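You operate a simulated robot arm through the tools that you are given. There is no shell and no other tool.

You are at the controls of a simulated robot arm. One attempt, no reset.

TASK
Put the felt ring from the pin rail in the FELT drawer and polish the dull pins bright.
Fine: shut the drawer; beige block with paste from the red tin, put back after. Set down upright: beige block.
Where things are to end (x, y in the base frame): cream felt ring within 6 cm of [47, 84].

Only the result counts: the job must be done as asked and must still hold three seconds after the hand-in. Knocking over, shifting, dropping, spilling or breaking anything else fails it.

THE ROBOT
A 7-joint arm with a two-finger parallel gripper, fixed in place. Base frame: the origin is on the floor under the middle of its stand, x ahead of it, y to its left, z up. Units: cm, degrees, N and s.
It reaches about 124.7 cm from its shoulder. Its first joint turns from -132.0 to 132.0 degrees. Payload 3.91 kg.
The tool frame sits at the grasp point between the pads (the TCP): z along the fingers, y along the line on which they close. The tips reach 3 cm beyond it. The gripper opens to 11 cm. The fingers are 2 cm wide and 1 cm thick; the gripper's body (4.8 by 11.2 cm) begins 5.5 cm behind the TCP.
Orientation is that of the tool frame in the base frame, as a unit quaternion [x, y, z, w]. With the fingers straight down and closing along the base's y, the tool's x points along the base's -x, its y along +y and its z along -z.

THE INTERFACE
- The arm moves only by the tool servo_tool. Its argument "motion" is a list of rows, each a list of 3 entries, a list of its own where there are three numbers: the shift along the tool's x, y, z in cm, then the turn, a rotation vector about the tool's x, y, z in degrees, then the gripper command, from -1 (shut) to 1 (fully open), values between in proportion. In form: [[[x, y, z], [rx, ry, rz], claw], ...]. A call has 1 to 20 rows; each row is the pose to reach, as a shift and turn from the pose commanded when the call began, along the tool's axes at that moment. Rows are played at 5 a second. More than 5 cm and 8.6 degrees between two rows, or a gripper value outside its range, and nothing of the call is played. A pose out of reach is approached as far as the arm can. The call stops where the force on the tool passes 40 N (or 10 N more than at its start, if that is more) or the arm is blocked; 0.2 s more then pass. The fingers move at their own pace (about 10.8 cm/s each) and stop on an object; they squeeze with about 25 N. The grip force told is the motor's: it shows also when the fingers shut on nothing. Time passes only in rows, and 0.2 s behind the last, so rows that repeat a pose let the fingers close. It gives the time, the measured TCP pose, the force on the tool (base axes), the opening and the grip force at its end, in the units of the frame above (readings bear some noise), with the torque about the TCP (base axes, N m) and any sound that the robot's microphone picked up.
- Cameras (640 x 400 px; columns grow to the right, rows downward): "scene" is fixed at [39.88, 64.95, 154.53]; the picture's right is [0.65, 0.76, 0.00], its down [0.75, -0.65, -0.09] and it looks along [-0.07, 0.06, -1.00] (base axes); focal length 312 px, centre (320, 200). "wrist" rides on the gripper at [7.2, 1.7, -10.3] in the tool frame; the picture's right is [-0.23, 0.97, 0.00], its down [-0.76, -0.18, -0.62] and it looks along [-0.61, -0.14, 0.78] (tool axes); focal length 222 px, centre (320, 200). There is no depth. A picture from a camera that has moved, and an enlarged one, comes with that camera's place and axes in the base frame and with its lens.
- snapshot(camera): a new picture of that camera. The clock stands still meanwhile.
- enlarge(camera, box): a new picture of the part [left, top, right, bottom] of that camera's present view, enlarged. The clock stands still meanwhile.
- hand_in(): hands the job in; it is judged then, once.

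Places have to be worked out from the pictures, the camera data and where the tool is seen. Open the gripper and draw the arm clear of the work before you hand the job in, unless the task says otherwise.

The tools are called after "Call:" as name(argument=value, ...) on one line, values as JSON. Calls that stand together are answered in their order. servo_tool: Moves the arm, as the interface text tells. Its arguments: {"type":"object","properties":{"motion":{"type":"array"}},"required":["motion"]} The other tools are called the same way: snapshot (camera) takes a picture; enlarge (camera, box) takes an enlarged picture of a part of a camera's view; hand_in () hands the job in.

At the start:

```text
clock: 0.0
eef_pos: [30.62, 65.53, 110.69]
tcp_rot: [0.0, 1.0, 0.0, 0.0]
force: [0.2, 0.2, 0.5]
ft_torque: [0.01, 0.02, 0.05]
opening: 11.02
grasp_force: 0.0
```

scene: 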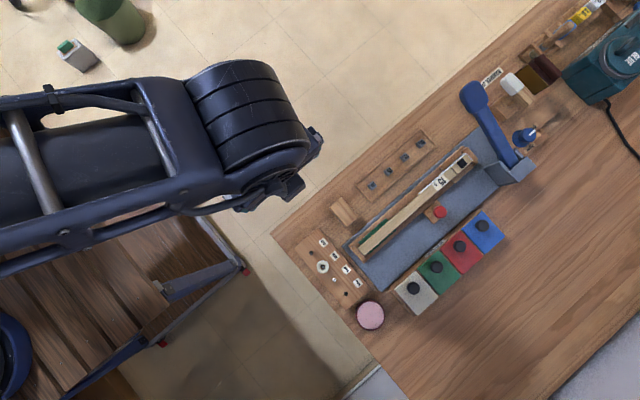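
wrist: 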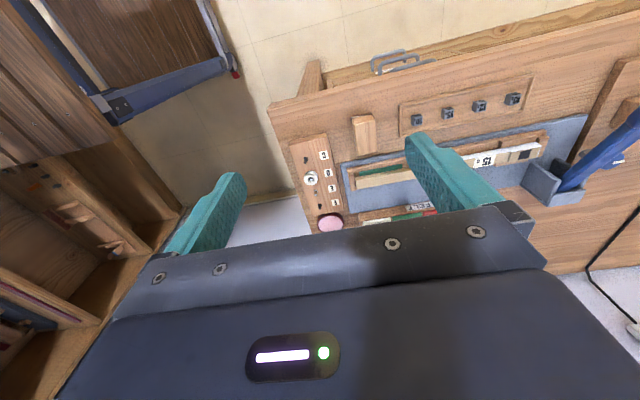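

The scene shows a workbench with a small rail of pins, a felt ring, coloured tins and blocks. I'll enlarge several parts to identify things before moving.

Call:
enlarge(camera="scene", box=[270, 200, 430, 300])

Call:
enlarge(camera="scene", box=[340, 120, 500, 220])

Call:
enlarge(camera="scene", box=[340, 200, 520, 340])

Call:
enlarge(camera="scene", box=[450, 0, 640, 200])

Call:
enlarge(camera="wrist", box=[260, 30, 440, 240])

Call:
enlarge(camera="wrist", box=[380, 60, 640, 220])

```text
4.00 times, centred on (350, 250) of scene
camera zoom: at [39.88, 64.95, 154.53], right [0.65, 0.76, 0.0], down [0.75, -0.65, -0.09], along [-0.07, 0.06, -1.0], focal length 1247 px, centre (200, 0)
```

zoom: 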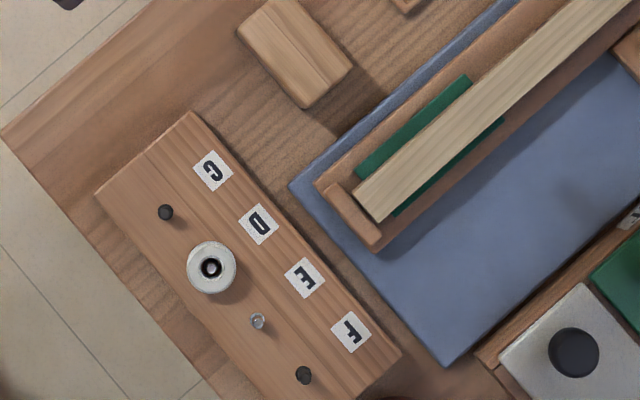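

```text
4.00 times, centred on (420, 170) of scene
camera zoom: at [39.88, 64.95, 154.53], right [0.65, 0.76, 0.0], down [0.75, -0.65, -0.09], along [-0.07, 0.06, -1.0], focal length 1247 px, centre (-80, 320)
```

zoom: 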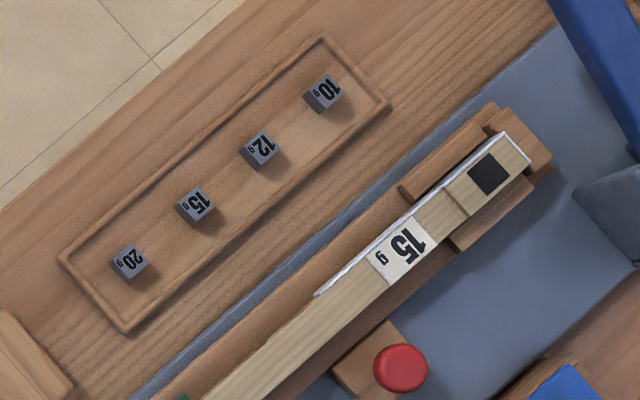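

```text
2.86 times, centred on (430, 270) of scene
camera zoom: at [39.88, 64.95, 154.53], right [0.65, 0.76, 0.0], down [0.75, -0.65, -0.09], along [-0.07, 0.06, -1.0], focal length 891 px, centre (6, 0)
```

zoom: 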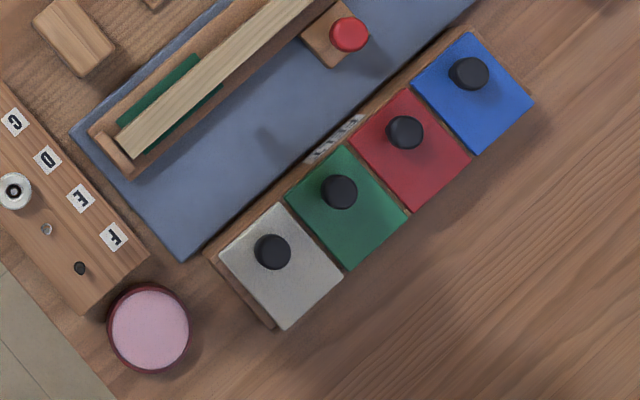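

```text
2.00 times, centred on (545, 100) of scene
camera zoom: at [39.88, 64.95, 154.53], right [0.65, 0.76, 0.0], down [0.75, -0.65, -0.09], along [-0.07, 0.06, -1.0], focal length 623 px, centre (-130, 400)
```

zoom: 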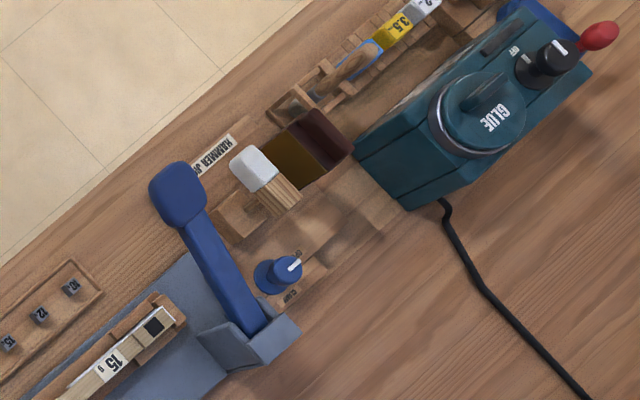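

```text
1.90 times, centred on (350, 135) of wrist
camera zoom: at [23.29, 67.15, 121.03], right [0.23, 0.97, 0.0], down [0.76, -0.18, 0.62], along [0.61, -0.14, -0.78], focal length 423 px, centre (263, 324)
```

zoom: 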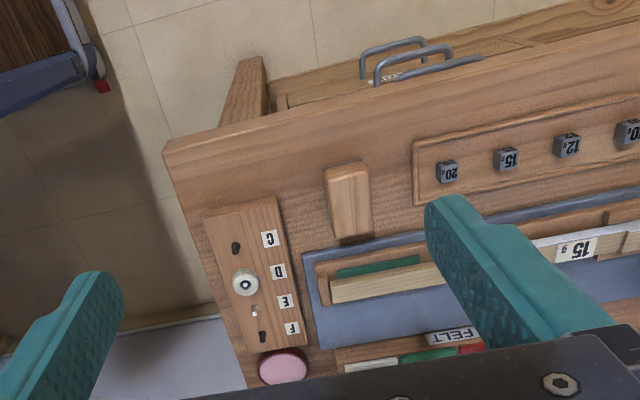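

```text
2.46 times, centred on (510, 140) of wrist
camera zoom: at [23.29, 67.15, 121.03], right [0.23, 0.97, 0.0], down [0.76, -0.18, 0.62], along [0.61, -0.14, -0.78], focal length 547 px, centre (-148, 348)
```

zoom: 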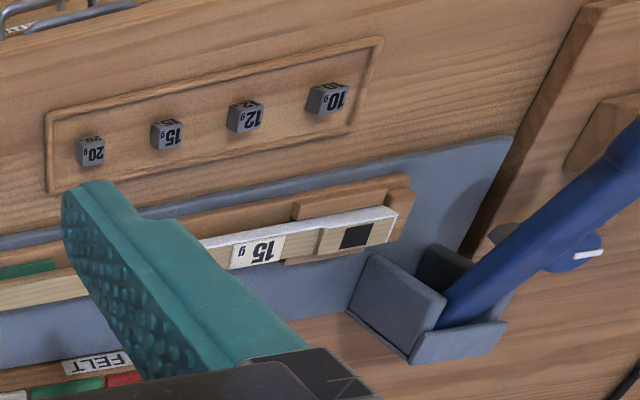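

Pins C and F look dark and E bright, with the ring on pin D. The bench front faces -x and has two drawer handles near y≈80. I'll move back and lower with a slight tilt to read the drawer fronts.

Call:
servo_tool(motion=[[[2.4, 1.7, 2.6], [0, -2, 0], 1], [[4.8, 3.4, 5.2], [0, -4, 0], 1], [[7.2, 5.1, 7.8], [0, -6, 0], 1], [[9.6, 6.8, 10.4], [0, -8, 0], 1], [[12, 8.5, 13], [0, -10, 0], 1], [[14.4, 10.2, 15.6], [0, -12, 0], 1], [[16.8, 11.9, 18.2], [0, -14, 0], 1], [[19.2, 13.6, 20.8], [0, -16, 0], 1], [[21.6, 15.3, 23.4], [0, -18, 0], 1], [[24, 17, 26], [0, -20, 0], 1], [[25, 18, 29], [0, -20, 0], 1]])

Call:
snapshot(camera="wrist")

Call:
snapshot(camera="scene")

```text
clock: 2.4
eef_pos: [5.59, 83.53, 81.81]
tcp_rot: [0.0, 0.985, 0.001, 0.173]
force: [0.8, -0.5, 0.6]
ft_torque: [0.0, 0.03, 0.0]
opening: 11.0
grasp_force: 0.1
```

```text
taken
camera wrist: at [-4.82, 85.23, 88.94], right [0.21, 0.97, 0.08], down [0.5, -0.18, 0.85], along [0.84, -0.14, -0.53], focal length 222 px, centre (320, 200)
```

wrist: 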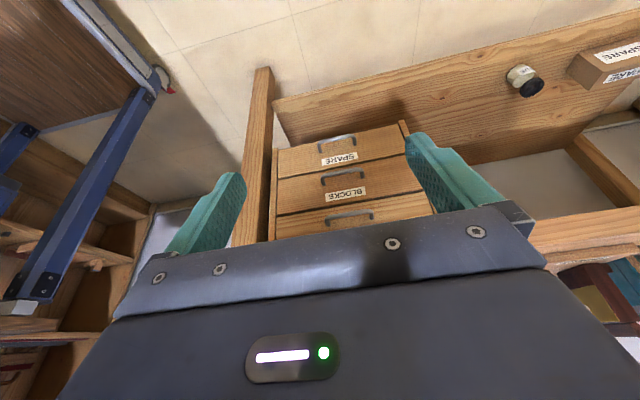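

```text
taken
```

scene: 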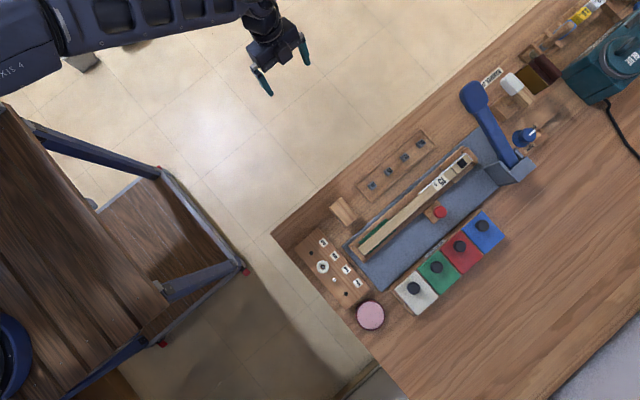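

The picture is upside down in this pose. Three stacked drawers are visible: SPARE at the bottom, BLOCKS in the middle, and a top one whose label is still hidden. I'll enlarge.

Call:
enlarge(camera="wrist", box=[260, 110, 450, 240])

Call:
enlarge(camera="wrist", box=[480, 20, 640, 140])

Call:
enlarge(camera="scene", box=[260, 120, 460, 320])

```text
3.08 times, centred on (355, 175) of wrist
camera zoom: at [-4.82, 85.23, 88.94], right [0.21, 0.97, 0.08], down [0.5, -0.18, 0.85], along [0.84, -0.14, -0.53], focal length 684 px, centre (212, 277)
```

zoom: 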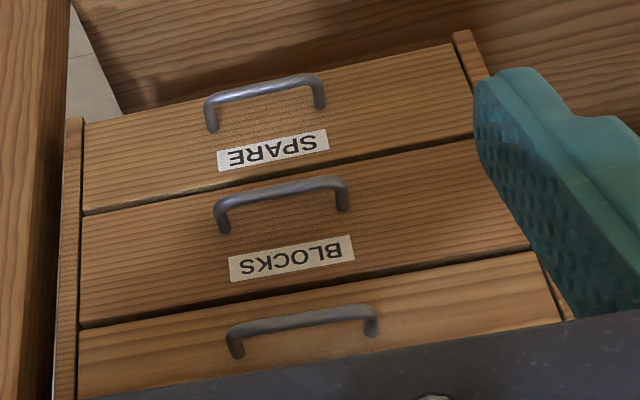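

```text
3.33 times, centred on (560, 80) of wrist
camera zoom: at [-4.82, 85.23, 88.94], right [0.21, 0.97, 0.08], down [0.5, -0.18, 0.85], along [0.84, -0.14, -0.53], focal length 740 px, centre (-480, 600)
```

zoom: 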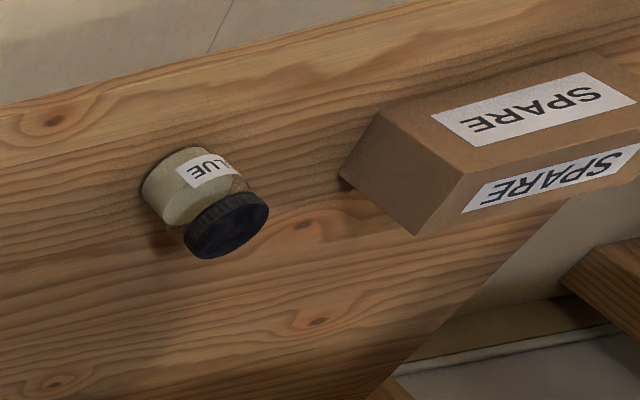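

```text
2.00 times, centred on (360, 220) of scene
camera zoom: at [39.88, 64.95, 154.53], right [0.65, 0.76, 0.0], down [0.75, -0.65, -0.09], along [-0.07, 0.06, -1.0], focal length 623 px, centre (240, 160)
```

zoom: 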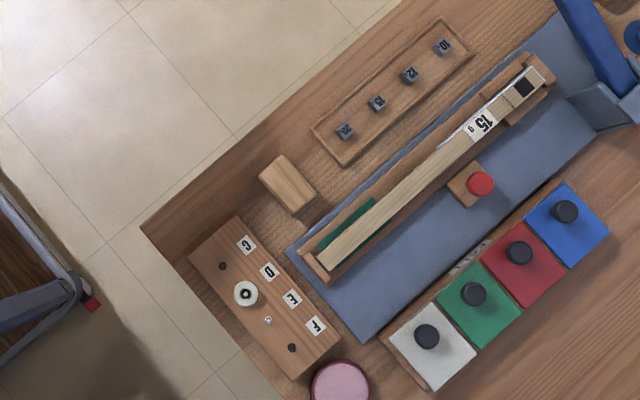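

I'll lower the gripper and tilt further so the top drawer's label comes into view.

Call:
servo_tool(motion=[[[1.2, 0, 3.3], [0, -4, 0], 1], [[2.4, 0, 6.6], [0, -8, 0], 1], [[3.6, 0, 9.9], [0, -12, 0], 1], [[4.8, 0, 13.2], [0, -16, 0], 1]])

Call:
snapshot(camera="wrist")

```text
clock: 3.4
eef_pos: [5.79, 83.51, 67.75]
tcp_rot: [0.0, 0.951, 0.001, 0.309]
force: [-0.1, -0.2, -0.2]
ft_torque: [0.01, 0.01, -0.03]
opening: 11.0
grasp_force: 0.1
```

```text
taken
camera wrist: at [-6.45, 85.16, 71.82], right [0.18, 0.97, 0.14], down [0.25, -0.18, 0.95], along [0.95, -0.14, -0.28], focal length 222 px, centre (320, 200)
```

wrist: 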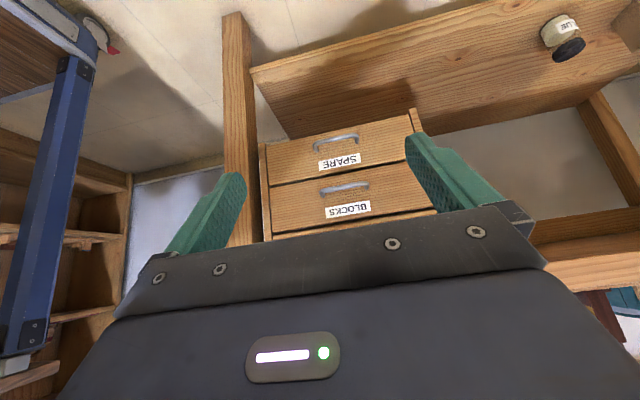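

The drawers need to sit higher in the image, so I'll tilt further.

Call:
servo_tool(motion=[[[0, 0, 0], [0, -8, 0], 1], [[0, 0, 0], [0, -16, 0], 1], [[0, 0, 0], [0, -24, 0], 1], [[0, 0, 0], [0, -30, 0], 1]])

Call:
snapshot(camera="wrist")

Call:
enlarge(camera="wrist", box=[230, 0, 450, 180])

```text
clock: 4.4
eef_pos: [5.66, 83.48, 67.69]
tcp_rot: [0.0, 0.839, 0.0, 0.544]
force: [0.8, 0.0, -0.6]
ft_torque: [0.0, 0.01, 0.03]
opening: 10.99
grasp_force: 0.0
```

```text
taken
camera wrist: at [-6.85, 85.2, 65.24], right [0.09, 0.97, 0.21], down [-0.26, -0.18, 0.95], along [0.96, -0.14, 0.24], focal length 222 px, centre (320, 200)
```

wrist: 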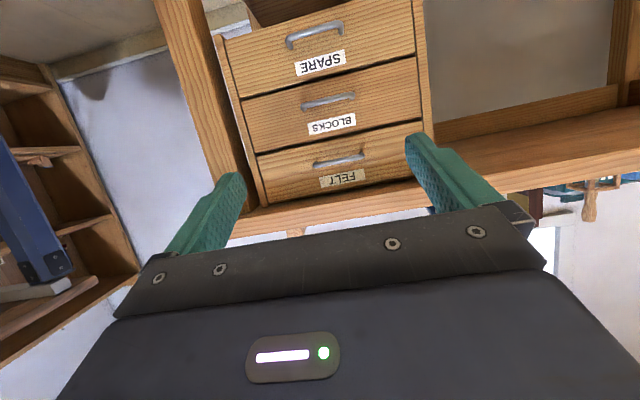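

```text
2.22 times, centred on (340, 90) of wrist
camera zoom: at [-6.85, 85.2, 65.24], right [0.09, 0.97, 0.21], down [-0.26, -0.18, 0.95], along [0.96, -0.14, 0.24], focal length 494 px, centre (276, 444)
```

zoom: 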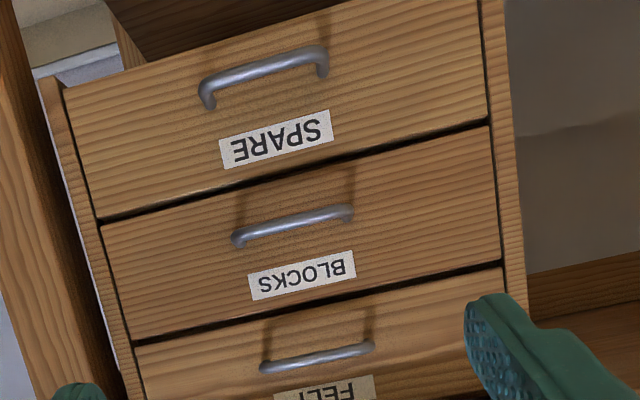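

The top drawer is FELT. I'll enlarge to get accurate pixel places of its handle and edges for triangulation.

Call:
enlarge(camera="wrist", box=[230, 100, 450, 240])

```text
2.86 times, centred on (340, 170) of wrist
camera zoom: at [-6.85, 85.2, 65.24], right [0.09, 0.97, 0.21], down [-0.26, -0.18, 0.95], along [0.96, -0.14, 0.24], focal length 635 px, centre (263, 286)
```

zoom: 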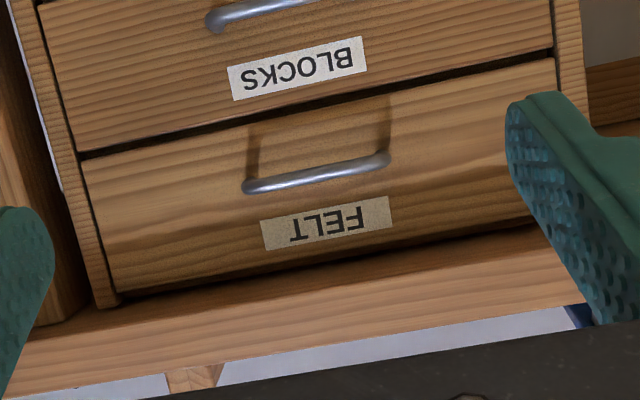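

I locate the FELT drawer's handle bar at about (33.9, 84, 68.9), spanning y 79.4 to 88.7. The drawer face is at x≈37.2 and the bench top at z≈80.3. Next I'll raise the arm back to vertical and inspect the rail, the block and the tin from above.

Call:
servo_tool(motion=[[[-3.78, -1.6, -1.68], [0, 8.25, 0], 1], [[-7.56, -3.2, -3.36], [0, 16.5, 0], 1], [[-11.34, -4.8, -5.04], [0, 24.75, 0], 1], [[-15.12, -6.4, -6.72], [0, 33, 0], 1], [[-18.9, -8, -8.4], [0, 41.25, 0], 1], [[-22.68, -9.6, -10.08], [0, 49.5, 0], 1], [[-26.46, -11.2, -11.76], [0, 57.75, 0], 1], [[-30.24, -13, -13.44], [0, 66, 0], 1]])

Call:
servo_tool(motion=[[[-4.2, -0.9, 0], [0, 0, 0], 1], [[-8.4, -1.8, 0], [0, 0, 0], 1], [[-12.6, -2.7, 0], [0, 0, 0], 1], [[-16.8, -3.6, 0], [0, 0, 0], 1], [[-21, -4.5, 0], [0, 0, 0], 1], [[-25.2, -5.4, 0], [0, 0, 0], 1], [[-29.4, -6.3, 0], [0, 0, 0], 1], [[-33.6, -7.2, 0], [0, 0, 0], 1]])

Call:
snapshot(camera="wrist")

```text
clock: 6.2
eef_pos: [5.6, 70.49, 100.81]
tcp_rot: [-0.001, 1.0, -0.001, -0.002]
force: [-1.8, 0.8, -0.1]
ft_torque: [0.01, -0.07, -0.02]
opening: 11.0
grasp_force: 0.2
```

```text
clock: 8.0
eef_pos: [39.18, 63.48, 100.86]
tcp_rot: [-0.001, 1.0, 0.0, 0.0]
force: [0.3, 1.2, 0.5]
ft_torque: [-0.03, -0.03, -0.03]
opening: 11.0
grasp_force: 0.0
```

```text
taken
camera wrist: at [31.85, 65.01, 111.29], right [0.23, 0.97, 0.0], down [0.76, -0.18, 0.62], along [0.61, -0.14, -0.78], focal length 222 px, centre (320, 200)
```

wrist: 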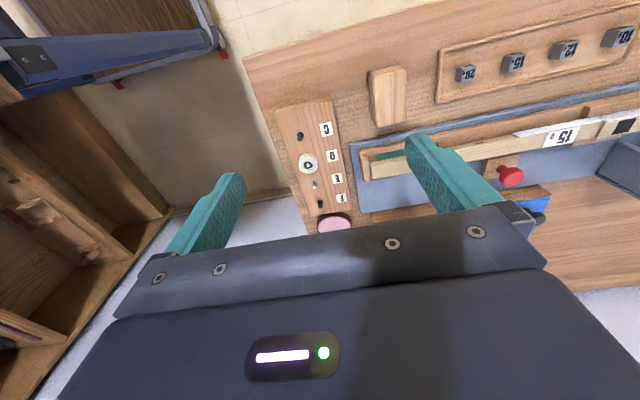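

I'll enlarge the rail, block and tin area from this pose.

Call:
enlarge(camera="wrist", box=[260, 90, 380, 240])

Call:
enlarge(camera="wrist", box=[340, 40, 460, 180])

Call:
enlarge(camera="wrist", box=[440, 0, 640, 220])

Call:
snapshot(camera="scene")

```text
2.67 times, centred on (320, 165) of wrist
camera zoom: at [31.85, 65.01, 111.29], right [0.23, 0.97, 0.0], down [0.76, -0.18, 0.62], along [0.61, -0.14, -0.78], focal length 592 px, centre (320, 293)
```

zoom: 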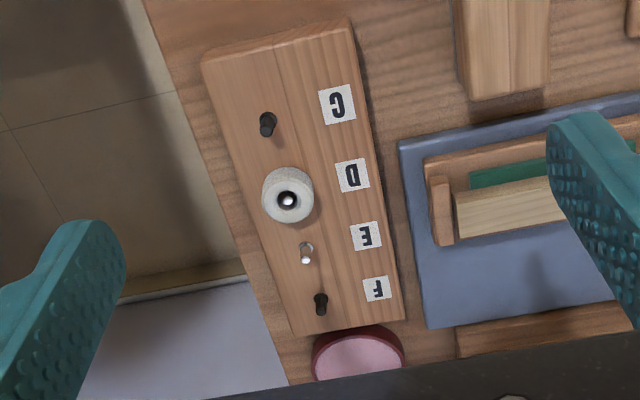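

```text
2.86 times, centred on (400, 110) of wrist
camera zoom: at [31.85, 65.01, 111.29], right [0.23, 0.97, 0.0], down [0.76, -0.18, 0.62], along [0.61, -0.14, -0.78], focal length 635 px, centre (91, 457)
```

zoom: 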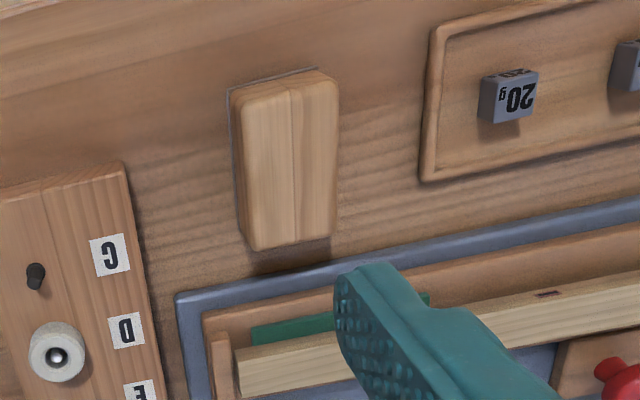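

```text
1.82 times, centred on (540, 110) of wrist
camera zoom: at [31.85, 65.01, 111.29], right [0.23, 0.97, 0.0], down [0.76, -0.18, 0.62], along [0.61, -0.14, -0.78], focal length 404 px, centre (-80, 364)
```

zoom: 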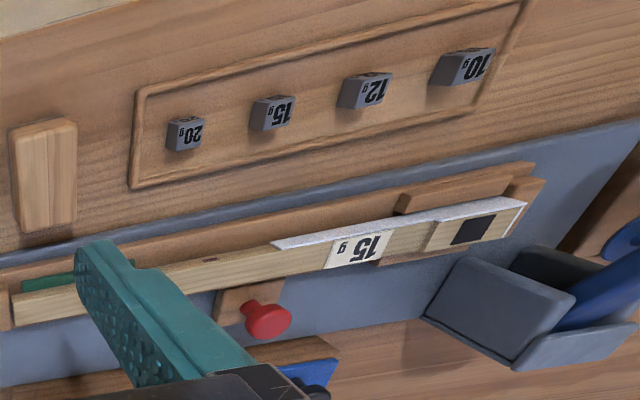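

```text
taken
```

scene: 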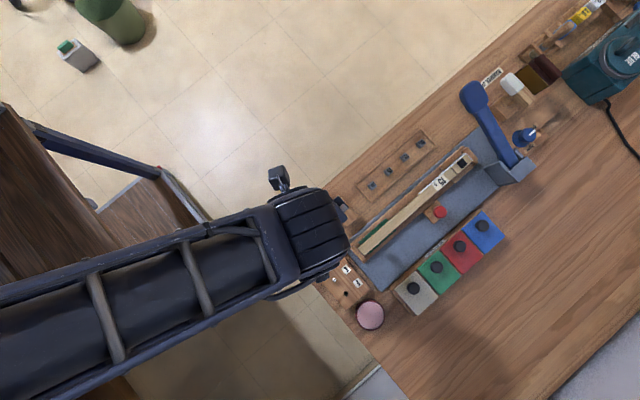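

The light wood block at about (40.7, 71.5) is the beige-block candidate, and the round dark-red tin with pink paste is at about (62, 61). I'll look at the block and pins from a lower angle.

Call:
servo_tool(motion=[[[1.84, 1.0, 2.4], [0, -7.2, 0], 1], [[3.68, 2.0, 4.8], [0, -14.4, 0], 1], [[5.52, 3.0, 7.2], [0, -21.6, 0], 1], [[7.36, 4.0, 9.6], [0, -28.8, 0], 1], [[9.2, 5.0, 12], [0, -36, 0], 1]])

Call:
snapshot(camera="wrist")

Call:
enlarge(camera="wrist", box=[200, 60, 460, 220])

```text
clock: 9.2
eef_pos: [30.18, 68.35, 88.93]
tcp_rot: [0.001, 0.951, -0.001, 0.31]
force: [1.9, 0.1, -0.1]
ft_torque: [0.01, 0.08, 0.02]
opening: 10.99
grasp_force: 0.1
```

```text
taken
camera wrist: at [18.13, 69.98, 92.94], right [0.18, 0.97, 0.14], down [0.25, -0.18, 0.95], along [0.95, -0.14, -0.27], focal length 222 px, centre (320, 200)
```

wrist: 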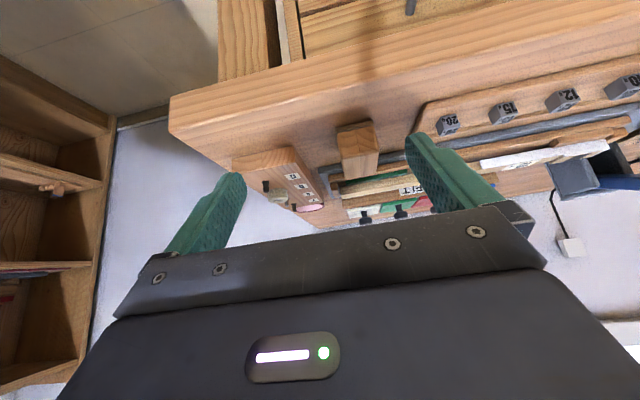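

```text
2.46 times, centred on (330, 140) of wrist
camera zoom: at [18.13, 69.98, 92.94], right [0.18, 0.97, 0.14], down [0.25, -0.18, 0.95], along [0.95, -0.14, -0.27], focal length 547 px, centre (295, 348)
```

zoom: 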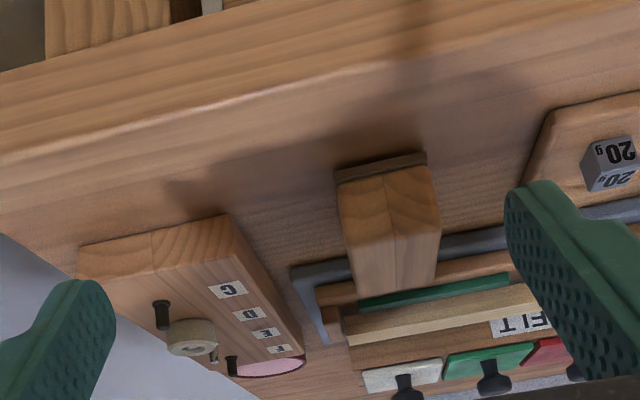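

The block has a wooden body with a pad layer underneath, which suits a polishing block. I'll check the cabinet on the left for other candidates.

Call:
enlarge(camera="wrist", box=[0, 40, 220, 400])

Call:
enlarge(camera="wrist", box=[280, 130, 400, 210])

Call:
enlarge(camera="scene", box=[0, 0, 200, 130])

```text
1.11 times, centred on (110, 220) of wrist
camera zoom: at [18.13, 69.98, 92.94], right [0.18, 0.97, 0.14], down [0.25, -0.18, 0.95], along [0.95, -0.14, -0.27], focal length 247 px, centre (553, 178)
```

zoom: 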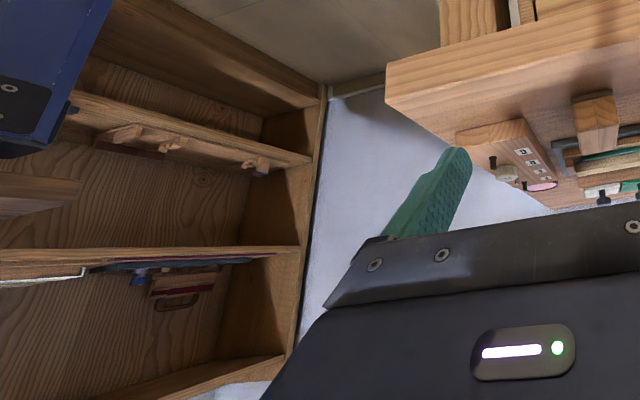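

```text
5.00 times, centred on (340, 170) of wrist
camera zoom: at [18.13, 69.98, 92.94], right [0.18, 0.97, 0.14], down [0.25, -0.18, 0.95], along [0.95, -0.14, -0.27], focal length 1111 px, centre (220, 350)
```

zoom: 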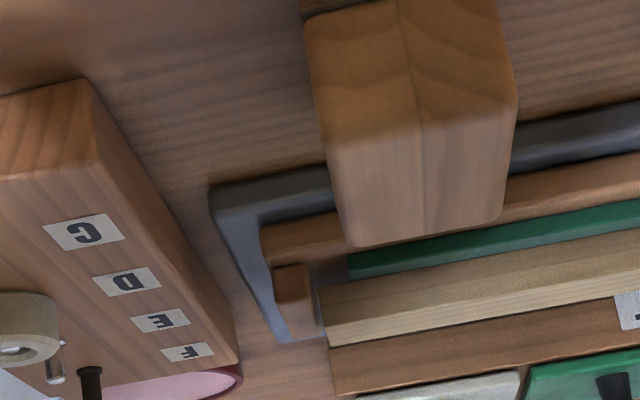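

```text
3.08 times, centred on (100, 65) of scene
camera zoom: at [39.88, 64.95, 154.53], right [0.65, 0.76, 0.0], down [0.75, -0.65, -0.09], along [-0.07, 0.06, -1.0], focal length 959 px, centre (997, 615)
```

zoom: 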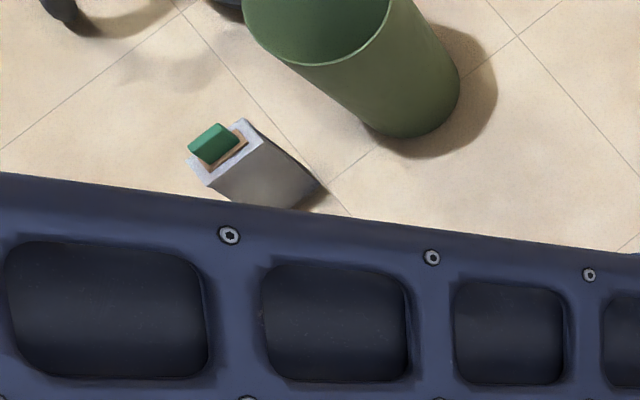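

No other block is in reach, so I'll use the bench block. First the drawer: I'll retreat, level the fingers toward +x and roll the gripper so it closes vertically on the handle bar.

Call:
servo_tool(motion=[[[3.76, 2.24, 0.27], [0, -7.71, 0], 1], [[7.52, 4.47, 0.53], [0, -15.43, 0], 1], [[11.29, 6.71, 0.8], [0, -23.14, 0], 1], [[15.05, 8.94, 1.07], [0, -30.86, 0], 1], [[18.81, 11.18, 1.34], [0, -38.57, 0], 1], [[22.58, 13.41, 1.6], [0, -46.29, 0], 1], [[26.34, 15.65, 1.87], [0, -54, 0], 1]])

Call:
servo_tool(motion=[[[0, 0, 0], [0, 0, 8.2], 1], [[0, 0, 0], [0, 0, 16.4], 0.5], [[0, 0, 0], [0, 0, 24.6], 0.2], [[0, 0, 0], [0, 0, 32.8], 0], [[0, 0, 0], [0, 0, 41], 0], [[0, 0, 0], [0, 0, 49.2], 0], [[0, 0, 0], [0, 0, 57.4], 0], [[0, 0, 0], [0, 0, 65.6], 0], [[0, 0, 0], [0, 0, 73.8], 0], [[0, 0, 0], [0, 0, 82], 0], [[0, 0, 0], [0, 0, 90], 0], [[0, 0, 0], [0, 0, 90], 0]])

Call:
snapshot(camera="wrist")

Call:
snapshot(camera="scene")

```text
clock: 10.8
eef_pos: [9.88, 83.97, 71.75]
tcp_rot: [0.001, 0.707, 0.001, 0.708]
force: [0.0, -0.5, 0.2]
ft_torque: [-0.03, 0.06, -0.02]
opening: 10.99
grasp_force: 0.1
```

```text
clock: 13.6
eef_pos: [8.99, 85.71, 85.86]
tcp_rot: [0.504, 0.536, 0.464, 0.494]
force: [0.8, -0.7, 0.5]
ft_torque: [-0.01, -0.02, -0.01]
opening: 5.52
grasp_force: 0.1
out of reach, approached as far as the arm can: row 10, 11, 12
stopped in row 12: the arm was blocked; the commanded pose is now the measured one
```

```text
taken
camera wrist: at [-1.2, 92.97, 87.97], right [0.08, -0.17, 0.98], down [-0.63, -0.77, -0.08], along [0.77, -0.61, -0.17], focal length 222 px, centre (320, 200)
```

wrist: 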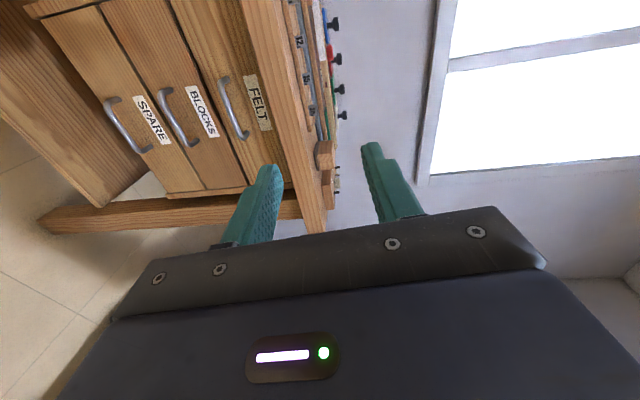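

```text
taken
```

scene: 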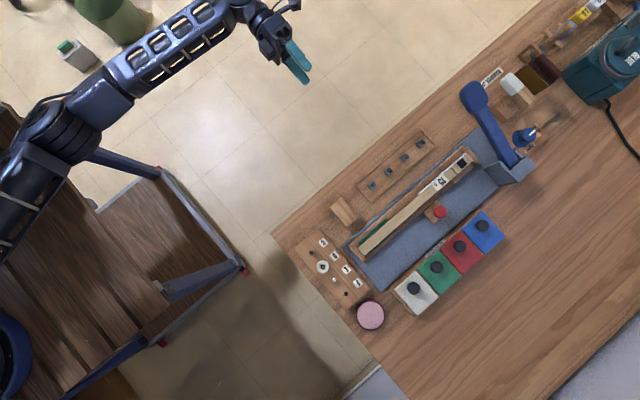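

The full +90° roll at that spot ran into a limit and the arm drifted up, but the orientation is nearly there. I'll move forward (still clear of the bench) and try lowering from here.

Call:
servo_tool(motion=[[[-0.58, 0.26, 3.66], [0, 0, 0], 0], [[-1.17, 0.52, 7.31], [0, 0, 0], 0], [[-1.75, 0.78, 10.97], [0, 0, 0], 0], [[-1.5, -3.2, 11.3], [0, 0, 0], 0], [[-1.26, -7.2, 11.63], [0, 0, 0], 0], [[-1.0, -11.1, 11.97], [0, 0, 0], 0], [[-0.76, -15.1, 12.3], [0, 0, 0], 0], [[-0.76, -15.1, 12.3], [0, 0, 0], 0]])

Call:
snapshot(camera="wrist")

Call:
snapshot(camera="scene")

```text
clock: 15.6
eef_pos: [20.64, 84.72, 84.43]
tcp_rot: [0.541, 0.545, 0.453, 0.453]
force: [-0.3, -0.1, 0.0]
ft_torque: [0.0, 0.02, 0.0]
opening: 5.5
grasp_force: 0.0
out of reach, approached as far as the arm can: row 5, 6, 7, 8
stopped in row 8: the arm was blocked; the commanded pose is now the measured one
```

```text
taken
camera wrist: at [10.62, 91.96, 87.84], right [0.17, -0.22, 0.96], down [-0.64, -0.76, -0.06], along [0.75, -0.61, -0.28], focal length 222 px, centre (320, 200)
```

wrist: 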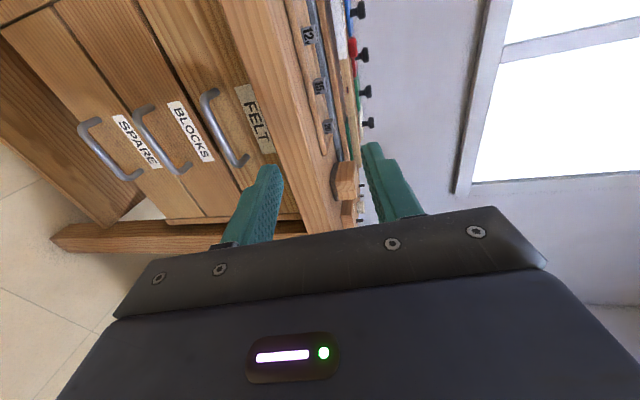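

```text
taken
```

scene: 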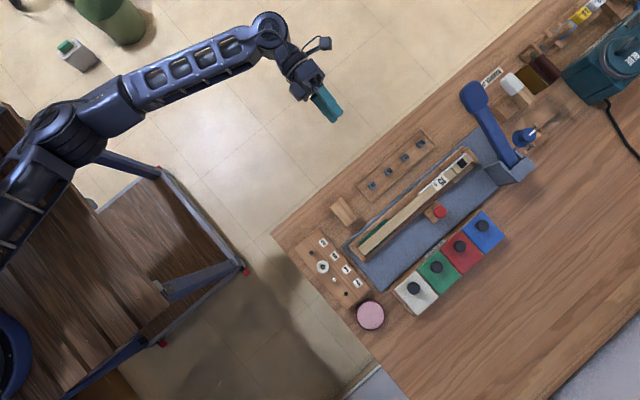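

With this roll direction the arm cannot get low enough, so I'll roll the other way at this safe standoff.

Call:
servo_tool(motion=[[[0, 0, 0], [0, 0, -8.5], 0], [[0, 0, 0], [0, 0, -17], 0], [[0, 0, 0], [0, 0, -25.5], 0], [[0, 0, 0], [0, 0, -34], 0], [[0, 0, 0], [0, 0, -42.5], 0], [[0, 0, 0], [0, 0, -51], 0], [[0, 0, 0], [0, 0, -59.5], 0], [[0, 0, 0], [0, 0, -68], 0], [[0, 0, 0], [0, 0, -76.5], 0], [[0, 0, 0], [0, 0, -85], 0], [[0, 0, 0], [0, 0, -90], 0]])

Call:
servo_tool(motion=[[[0, 0, 0], [0, 0, -8.5], 0], [[0, 0, 0], [0, 0, -17], 0], [[0, 0, 0], [0, 0, -25.5], 0], [[0, 0, 0], [0, 0, -34], 0], [[0, 0, 0], [0, 0, -42.5], 0], [[0, 0, 0], [0, 0, -51], 0], [[0, 0, 0], [0, 0, -59.5], 0], [[0, 0, 0], [0, 0, -68], 0], [[0, 0, 0], [0, 0, -76.5], 0], [[0, 0, 0], [0, 0, -85], 0], [[0, 0, 0], [0, 0, -90], 0]])

Call:
snapshot(camera="wrist")

Call:
snapshot(camera="scene")

```text
clock: 18.0
eef_pos: [20.78, 84.81, 84.29]
tcp_rot: [-0.004, 0.767, -0.001, 0.641]
force: [0.5, 0.3, 0.0]
ft_torque: [0.04, -0.01, 0.0]
opening: 5.49
grasp_force: 0.0
```

```text
clock: 20.4
eef_pos: [20.76, 84.8, 84.17]
tcp_rot: [0.545, -0.539, 0.456, -0.452]
force: [0.1, -0.8, 0.0]
ft_torque: [0.02, 0.0, 0.02]
opening: 5.49
grasp_force: 0.0
```

```text
taken
camera wrist: at [10.16, 77.42, 84.35], right [-0.17, 0.22, -0.96], down [-0.58, 0.76, 0.28], along [0.79, 0.61, 0.0], focal length 222 px, centre (320, 200)
```

wrist: 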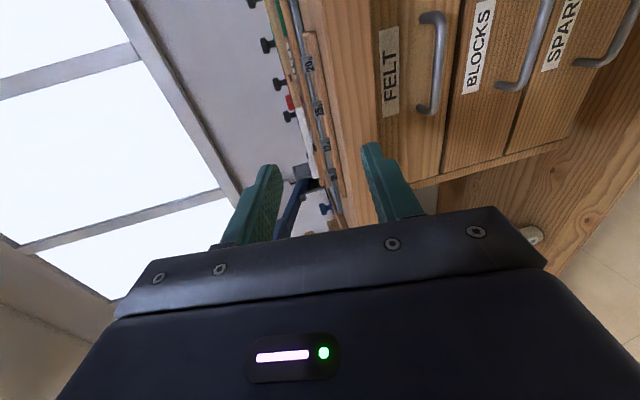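

```text
taken
```

scene: 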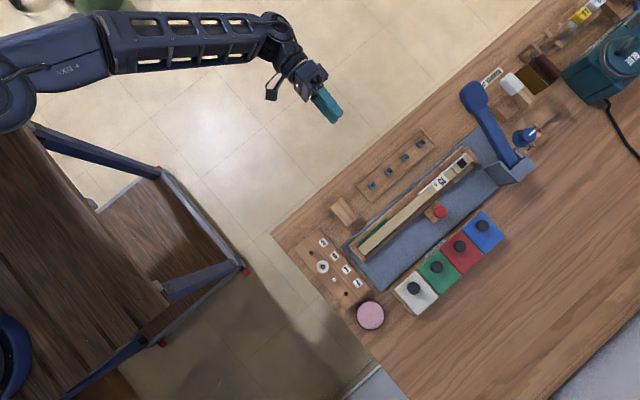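

The -90° roll works without limits. Now I'll level the fingers and lower to a standoff in front of the FELT handle at about (24, 84, 68.9).

Call:
servo_tool(motion=[[[0.2, 3.6, 1.46], [2.6, 0, 0], 0], [[0.4, 7.2, 2.93], [5.2, 0, 0], 0], [[0.6, 10.8, 4.4], [7.7, 0, 0], 0], [[0.8, 14.46, 5.86], [10.3, 0, 0], 0], [[0.8, 14.46, 5.86], [10.3, 0, 0], 0]])

Call:
snapshot(camera="wrist")

Call:
snapshot(camera="scene")

```text
clock: 21.6
eef_pos: [24.13, 83.81, 68.83]
tcp_rot: [0.501, -0.497, 0.501, -0.501]
force: [0.2, -0.8, 0.0]
ft_torque: [0.0, 0.02, -0.02]
opening: 5.5
grasp_force: 0.0
```

```text
taken
camera wrist: at [13.62, 76.49, 67.19], right [0.0, 0.22, -0.97], down [-0.63, 0.76, 0.17], along [0.78, 0.61, 0.14], focal length 222 px, centre (320, 200)
```

wrist: 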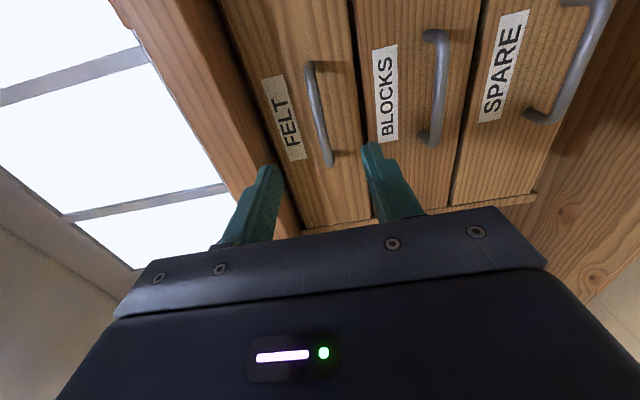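

```text
taken
```

scene: 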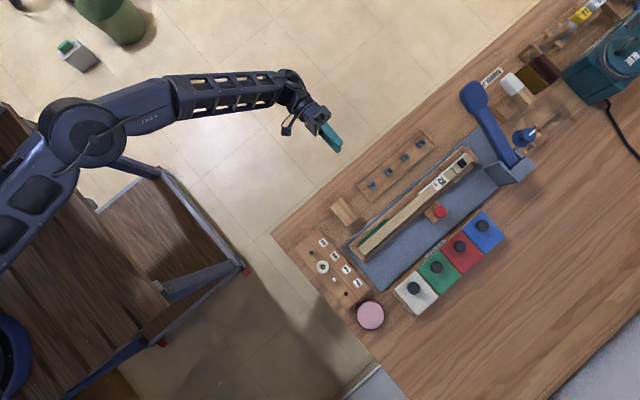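

Triangulating again gives the bar at z≈68.7 and y from about 79 to 88, so the fingers straddle it. I'll advance to x≈33.

Call:
servo_tool(motion=[[[0, 0, 2.2], [0, 0, 0], 0], [[0, 0, 4.4], [0, 0, 0], 0], [[0, 0, 6.6], [0, 0, 0], 0], [[0, 0, 8.6], [0, 0, 0], 0], [[0, 0, 8.6], [0, 0, 0], 0]])

Call:
snapshot(camera="wrist")

```text
clock: 22.8
eef_pos: [32.66, 83.95, 68.92]
tcp_rot: [0.502, -0.498, 0.5, -0.499]
force: [0.1, 0.8, -0.3]
ft_torque: [0.03, 0.02, 0.02]
opening: 5.49
grasp_force: 0.0
```

```text
taken
camera wrist: at [22.16, 76.58, 67.23], right [0.0, 0.22, -0.97], down [-0.63, 0.76, 0.17], along [0.78, 0.61, 0.14], focal length 222 px, centre (320, 200)
```

wrist: 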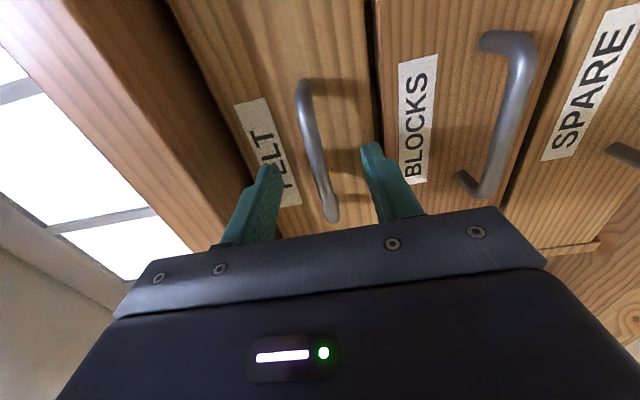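

The bar lies between the fingers. I'll close on it.

Call:
servo_tool(motion=[[[0, 0, 0.6], [0, 0, 0], 0], [[0, 0, 0.6], [0, 0, 0], -0.5], [[0, 0, 0.6], [0, 0, 0], -1], [[0, 0, 0.6], [0, 0, 0], -1], [[0, 0, 0.6], [0, 0, 0], -1]])

Call:
snapshot(camera="wrist")

```text
clock: 24.0
eef_pos: [33.18, 83.98, 68.82]
tcp_rot: [0.501, -0.498, 0.501, -0.5]
force: [-0.6, 2.2, -8.8]
ft_torque: [0.4, 0.09, 0.58]
opening: 0.98
grasp_force: 45.5
```

```text
taken
camera wrist: at [22.73, 76.59, 67.18], right [0.0, 0.22, -0.98], down [-0.63, 0.76, 0.17], along [0.78, 0.61, 0.14], focal length 222 px, centre (320, 200)
```

wrist: 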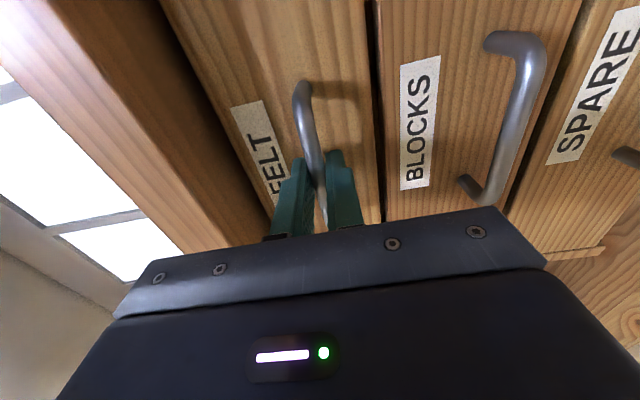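

The bar is gripped (opening 0.98 cm). I'll pull gently in -x and watch the force.

Call:
servo_tool(motion=[[[0, 0, -0.5], [0, 0, 0], -1], [[0, 0, -1.0], [0, 0, 0], -1], [[0, 0, -1.8], [0, 0, 0], -1], [[0, 0, -2.6], [0, 0, 0], -1], [[0, 0, -3.4], [0, 0, 0], -1], [[0, 0, -4.2], [0, 0, 0], -1], [[0, 0, -5.0], [0, 0, 0], -1]])

Call:
snapshot(camera="scene")

```text
clock: 25.6
eef_pos: [28.3, 83.97, 68.83]
tcp_rot: [0.501, -0.498, 0.501, -0.5]
force: [-0.7, -4.5, -14.7]
ft_torque: [0.35, 0.2, -0.55]
opening: 0.97
grasp_force: 45.2
```

```text
taken
```

scene: 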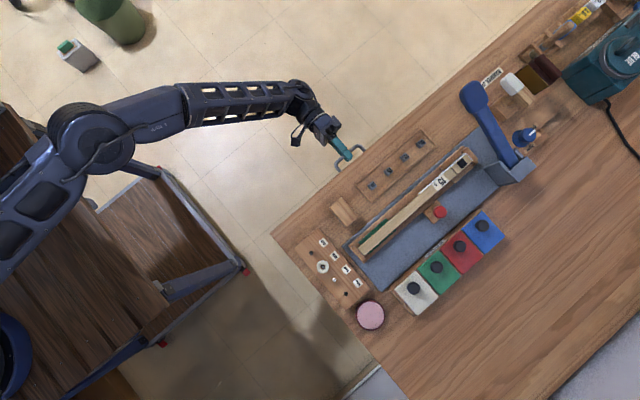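

The drawer follows. I'll keep pulling to about 21 cm of opening, with a slight downward correction to ease the vertical load.

Call:
servo_tool(motion=[[[0, 0.05, -1], [0, 0, 0], -1], [[0, 0.1, -2], [0, 0, 0], -1], [[0, 0.1, -3], [0, 0, 0], -1], [[0, 0.1, -4], [0, 0, 0], -1], [[0, 0.1, -5], [0, 0, 0], -1], [[0, 0.1, -6], [0, 0, 0], -1], [[0, 0.1, -7], [0, 0, 0], -1], [[0, 0.1, -8], [0, 0, 0], -1], [[0, 0.1, -9], [0, 0, 0], -1], [[0, 0.1, -10], [0, 0, 0], -1]])

Call:
snapshot(camera="scene")

```text
clock: 27.8
eef_pos: [18.13, 83.97, 68.87]
tcp_rot: [0.502, -0.498, 0.501, -0.5]
force: [0.3, 16.6, -2.1]
ft_torque: [0.31, -0.02, -0.18]
opening: 0.97
grasp_force: 45.2
```

```text
taken
```

scene: 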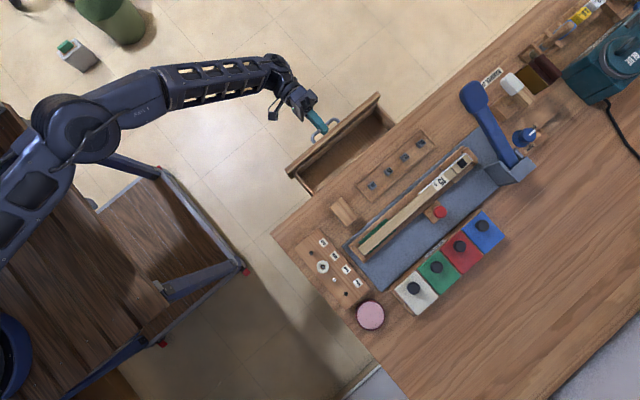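

The drawer is about 15 cm open. I'll pull about 6.5 cm more, easing the sideways load.

Call:
servo_tool(motion=[[[-0.1, 0, -1], [0, 0, 0], -1], [[-0.1, 0, -2], [0, 0, 0], -1], [[-0.1, 0, -3], [0, 0, 0], -1], [[-0.1, 0, -4], [0, 0, 0], -1], [[-0.1, 0, -5], [0, 0, 0], -1], [[-0.1, 0, -6], [0, 0, 0], -1], [[-0.1, 0, -6.5], [0, 0, 0], -1]])

Call:
snapshot(camera="scene")

```text
clock: 29.4
eef_pos: [11.56, 83.86, 68.76]
tcp_rot: [-0.501, 0.498, -0.5, 0.501]
force: [-0.3, -1.8, 13.0]
ft_torque: [0.3, -0.1, -0.46]
opening: 0.97
grasp_force: 45.2
```

```text
taken
```

scene: 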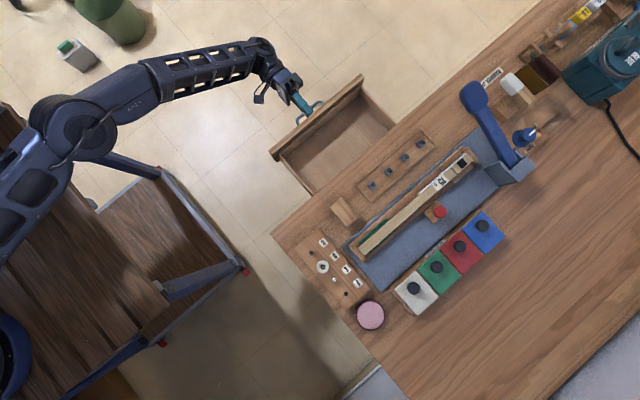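

The drawer is about 21.6 cm open and looks empty, so the ring should go at about x = 47 − 21.6 = 25.4, y = 84 inside it. I'll release the handle and back off.

Call:
servo_tool(motion=[[[0, 0, 0], [0, 0, 0], -0.5], [[0, 0, 0], [0, 0, 0], 0], [[0, 0, 0], [0, 0, 0], 0], [[0, 0, -2.5], [0, 0, 0], 0], [[0, 0, -5], [0, 0, 0], 0], [[0, 0, -8], [0, 0, 0], 0]])

Call:
snapshot(camera="wrist")

Call:
snapshot(camera="scene")

```text
clock: 30.8
eef_pos: [3.55, 84.0, 68.84]
tcp_rot: [0.501, -0.497, 0.502, -0.5]
force: [0.3, 0.4, -0.4]
ft_torque: [0.03, 0.0, -0.01]
opening: 5.51
grasp_force: 0.0
```

```text
taken
camera wrist: at [-6.78, 76.64, 67.11], right [0.0, 0.22, -0.97], down [-0.63, 0.76, 0.17], along [0.78, 0.61, 0.14], focal length 222 px, centre (320, 200)
```

wrist: 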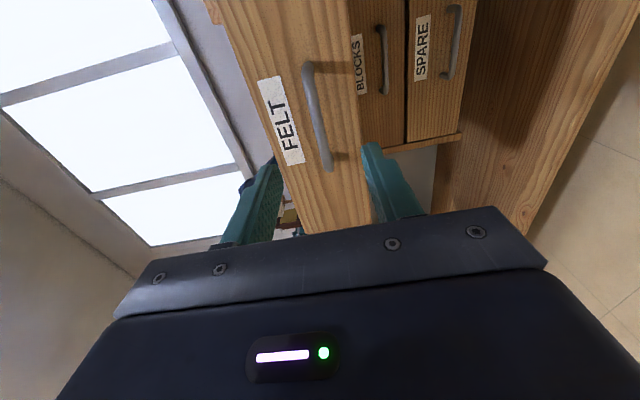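

```text
taken
```

scene: 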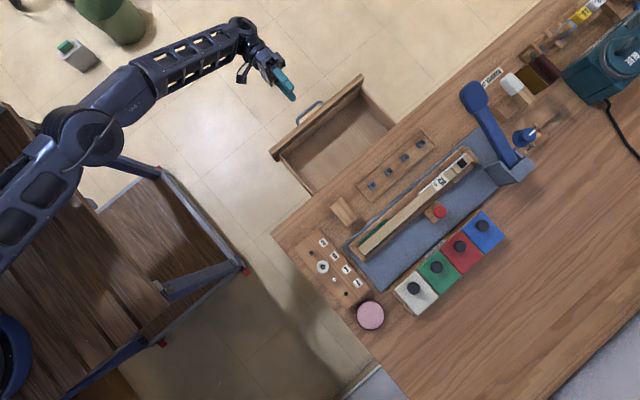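

The drawer stays put. I'll raise the arm and roll back, then tilt to vertical on the way toward the pin rail.

Call:
servo_tool(motion=[[[0, -2.2, 0], [0, 0, 8.2], 0], [[0, -4.4, 0], [0, 0, 16.4], 0], [[0, -6.6, 0], [0, 0, 24.6], 0], [[0, -8.8, 0], [0, 0, 32.8], 0], [[0, -11, 0], [0, 0, 41], 0], [[0, -13.2, 0], [0, 0, 49.2], 0], [[0, -15.4, 0], [0, 0, 57.4], 0], [[0, -17.6, 0], [0, 0, 65.6], 0], [[0, -19.8, 0], [0, 0, 73.8], 0], [[0, -22, 0], [0, 0, 82], 0], [[0, -24.2, 0], [0, 0, 90], 0]])

Call:
servo_tool(motion=[[[-0.9, -2, 2], [0, 8.2, 0], 0], [[-1.8, -4, 4], [0, 16.4, 0], 0], [[-2.7, -6, 6], [0, 24.6, 0], 0], [[-3.6, -8, 8], [0, 32.8, 0], 0], [[-4.5, -10, 10], [0, 41, 0], 0], [[-5.4, -12, 12], [0, 49.2, 0], 0], [[-6.3, -14, 14], [0, 57.4, 0], 0], [[-7.2, -16, 16], [0, 65.6, 0], 0], [[-8.1, -18, 18], [0, 73.8, 0], 0], [[-9, -20, 20], [0, 82, 0], 0], [[-10, -22, 22], [0, 90, 0], 0]])

```text
clock: 33.2
eef_pos: [3.63, 84.07, 92.97]
tcp_rot: [-0.003, 0.706, 0.0, 0.708]
force: [-0.4, 0.3, 0.2]
ft_torque: [0.0, -0.01, 0.01]
opening: 5.5
grasp_force: 0.1
```

```text
clock: 35.6
eef_pos: [25.45, 62.09, 103.03]
tcp_rot: [-0.001, 1.0, -0.002, 0.0]
force: [-1.2, 1.0, 0.0]
ft_torque: [-0.06, -0.08, -0.01]
opening: 5.48
grasp_force: 0.1
```

Now I'll move above the ring at about (46.9, 59.8), staying high enough to check alignment.

Call:
servo_tool(motion=[[[-3.6, -0.4, 1], [0, 0, 0], 0], [[-7.2, -0.8, 2], [0, 0, 0], 0], [[-10.8, -1.2, 3], [0, 0, 0], 0], [[-14.4, -1.6, 4], [0, 0, 0], 0], [[-18, -2, 5], [0, 0, 0], 0], [[-21.45, -2.29, 7], [0, 0, 0], 0], [[-21.45, -2.29, 7], [0, 0, 0], 0]])

Call:
snapshot(camera="wrist")

Call:
enlarge(camera="wrist", box=[240, 60, 440, 240])

Call:
snapshot(camera="scene")

```text
clock: 37.2
eef_pos: [47.25, 59.88, 96.15]
tcp_rot: [-0.001, 1.0, -0.003, 0.001]
force: [-0.5, 0.8, 0.4]
ft_torque: [-0.02, -0.02, -0.03]
opening: 5.5
grasp_force: 0.1
```

```text
taken
camera wrist: at [39.76, 61.63, 106.38], right [0.22, 0.97, 0.0], down [0.76, -0.17, 0.63], along [0.61, -0.14, -0.78], focal length 222 px, centre (320, 200)
```

wrist: 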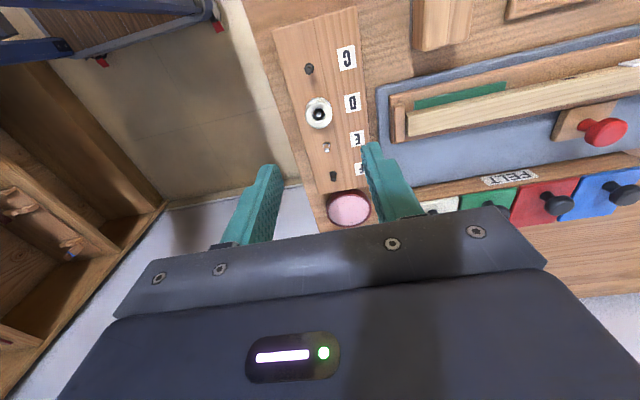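

```text
2.22 times, centred on (340, 150) of wrist
camera zoom: at [39.76, 61.63, 106.38], right [0.22, 0.97, 0.0], down [0.76, -0.17, 0.63], along [0.61, -0.14, -0.78], focal length 494 px, centre (276, 311)
```

zoom: 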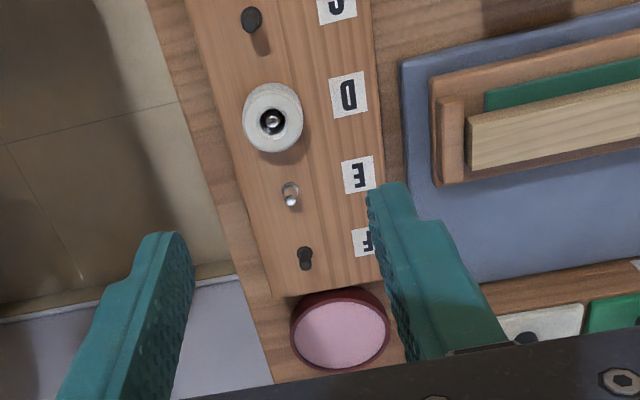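

```text
taken
```

scene: 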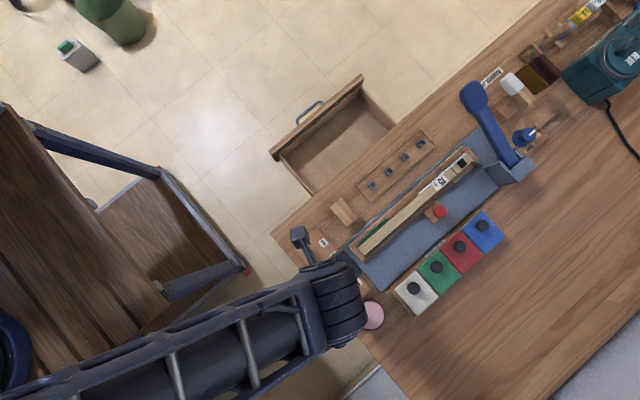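

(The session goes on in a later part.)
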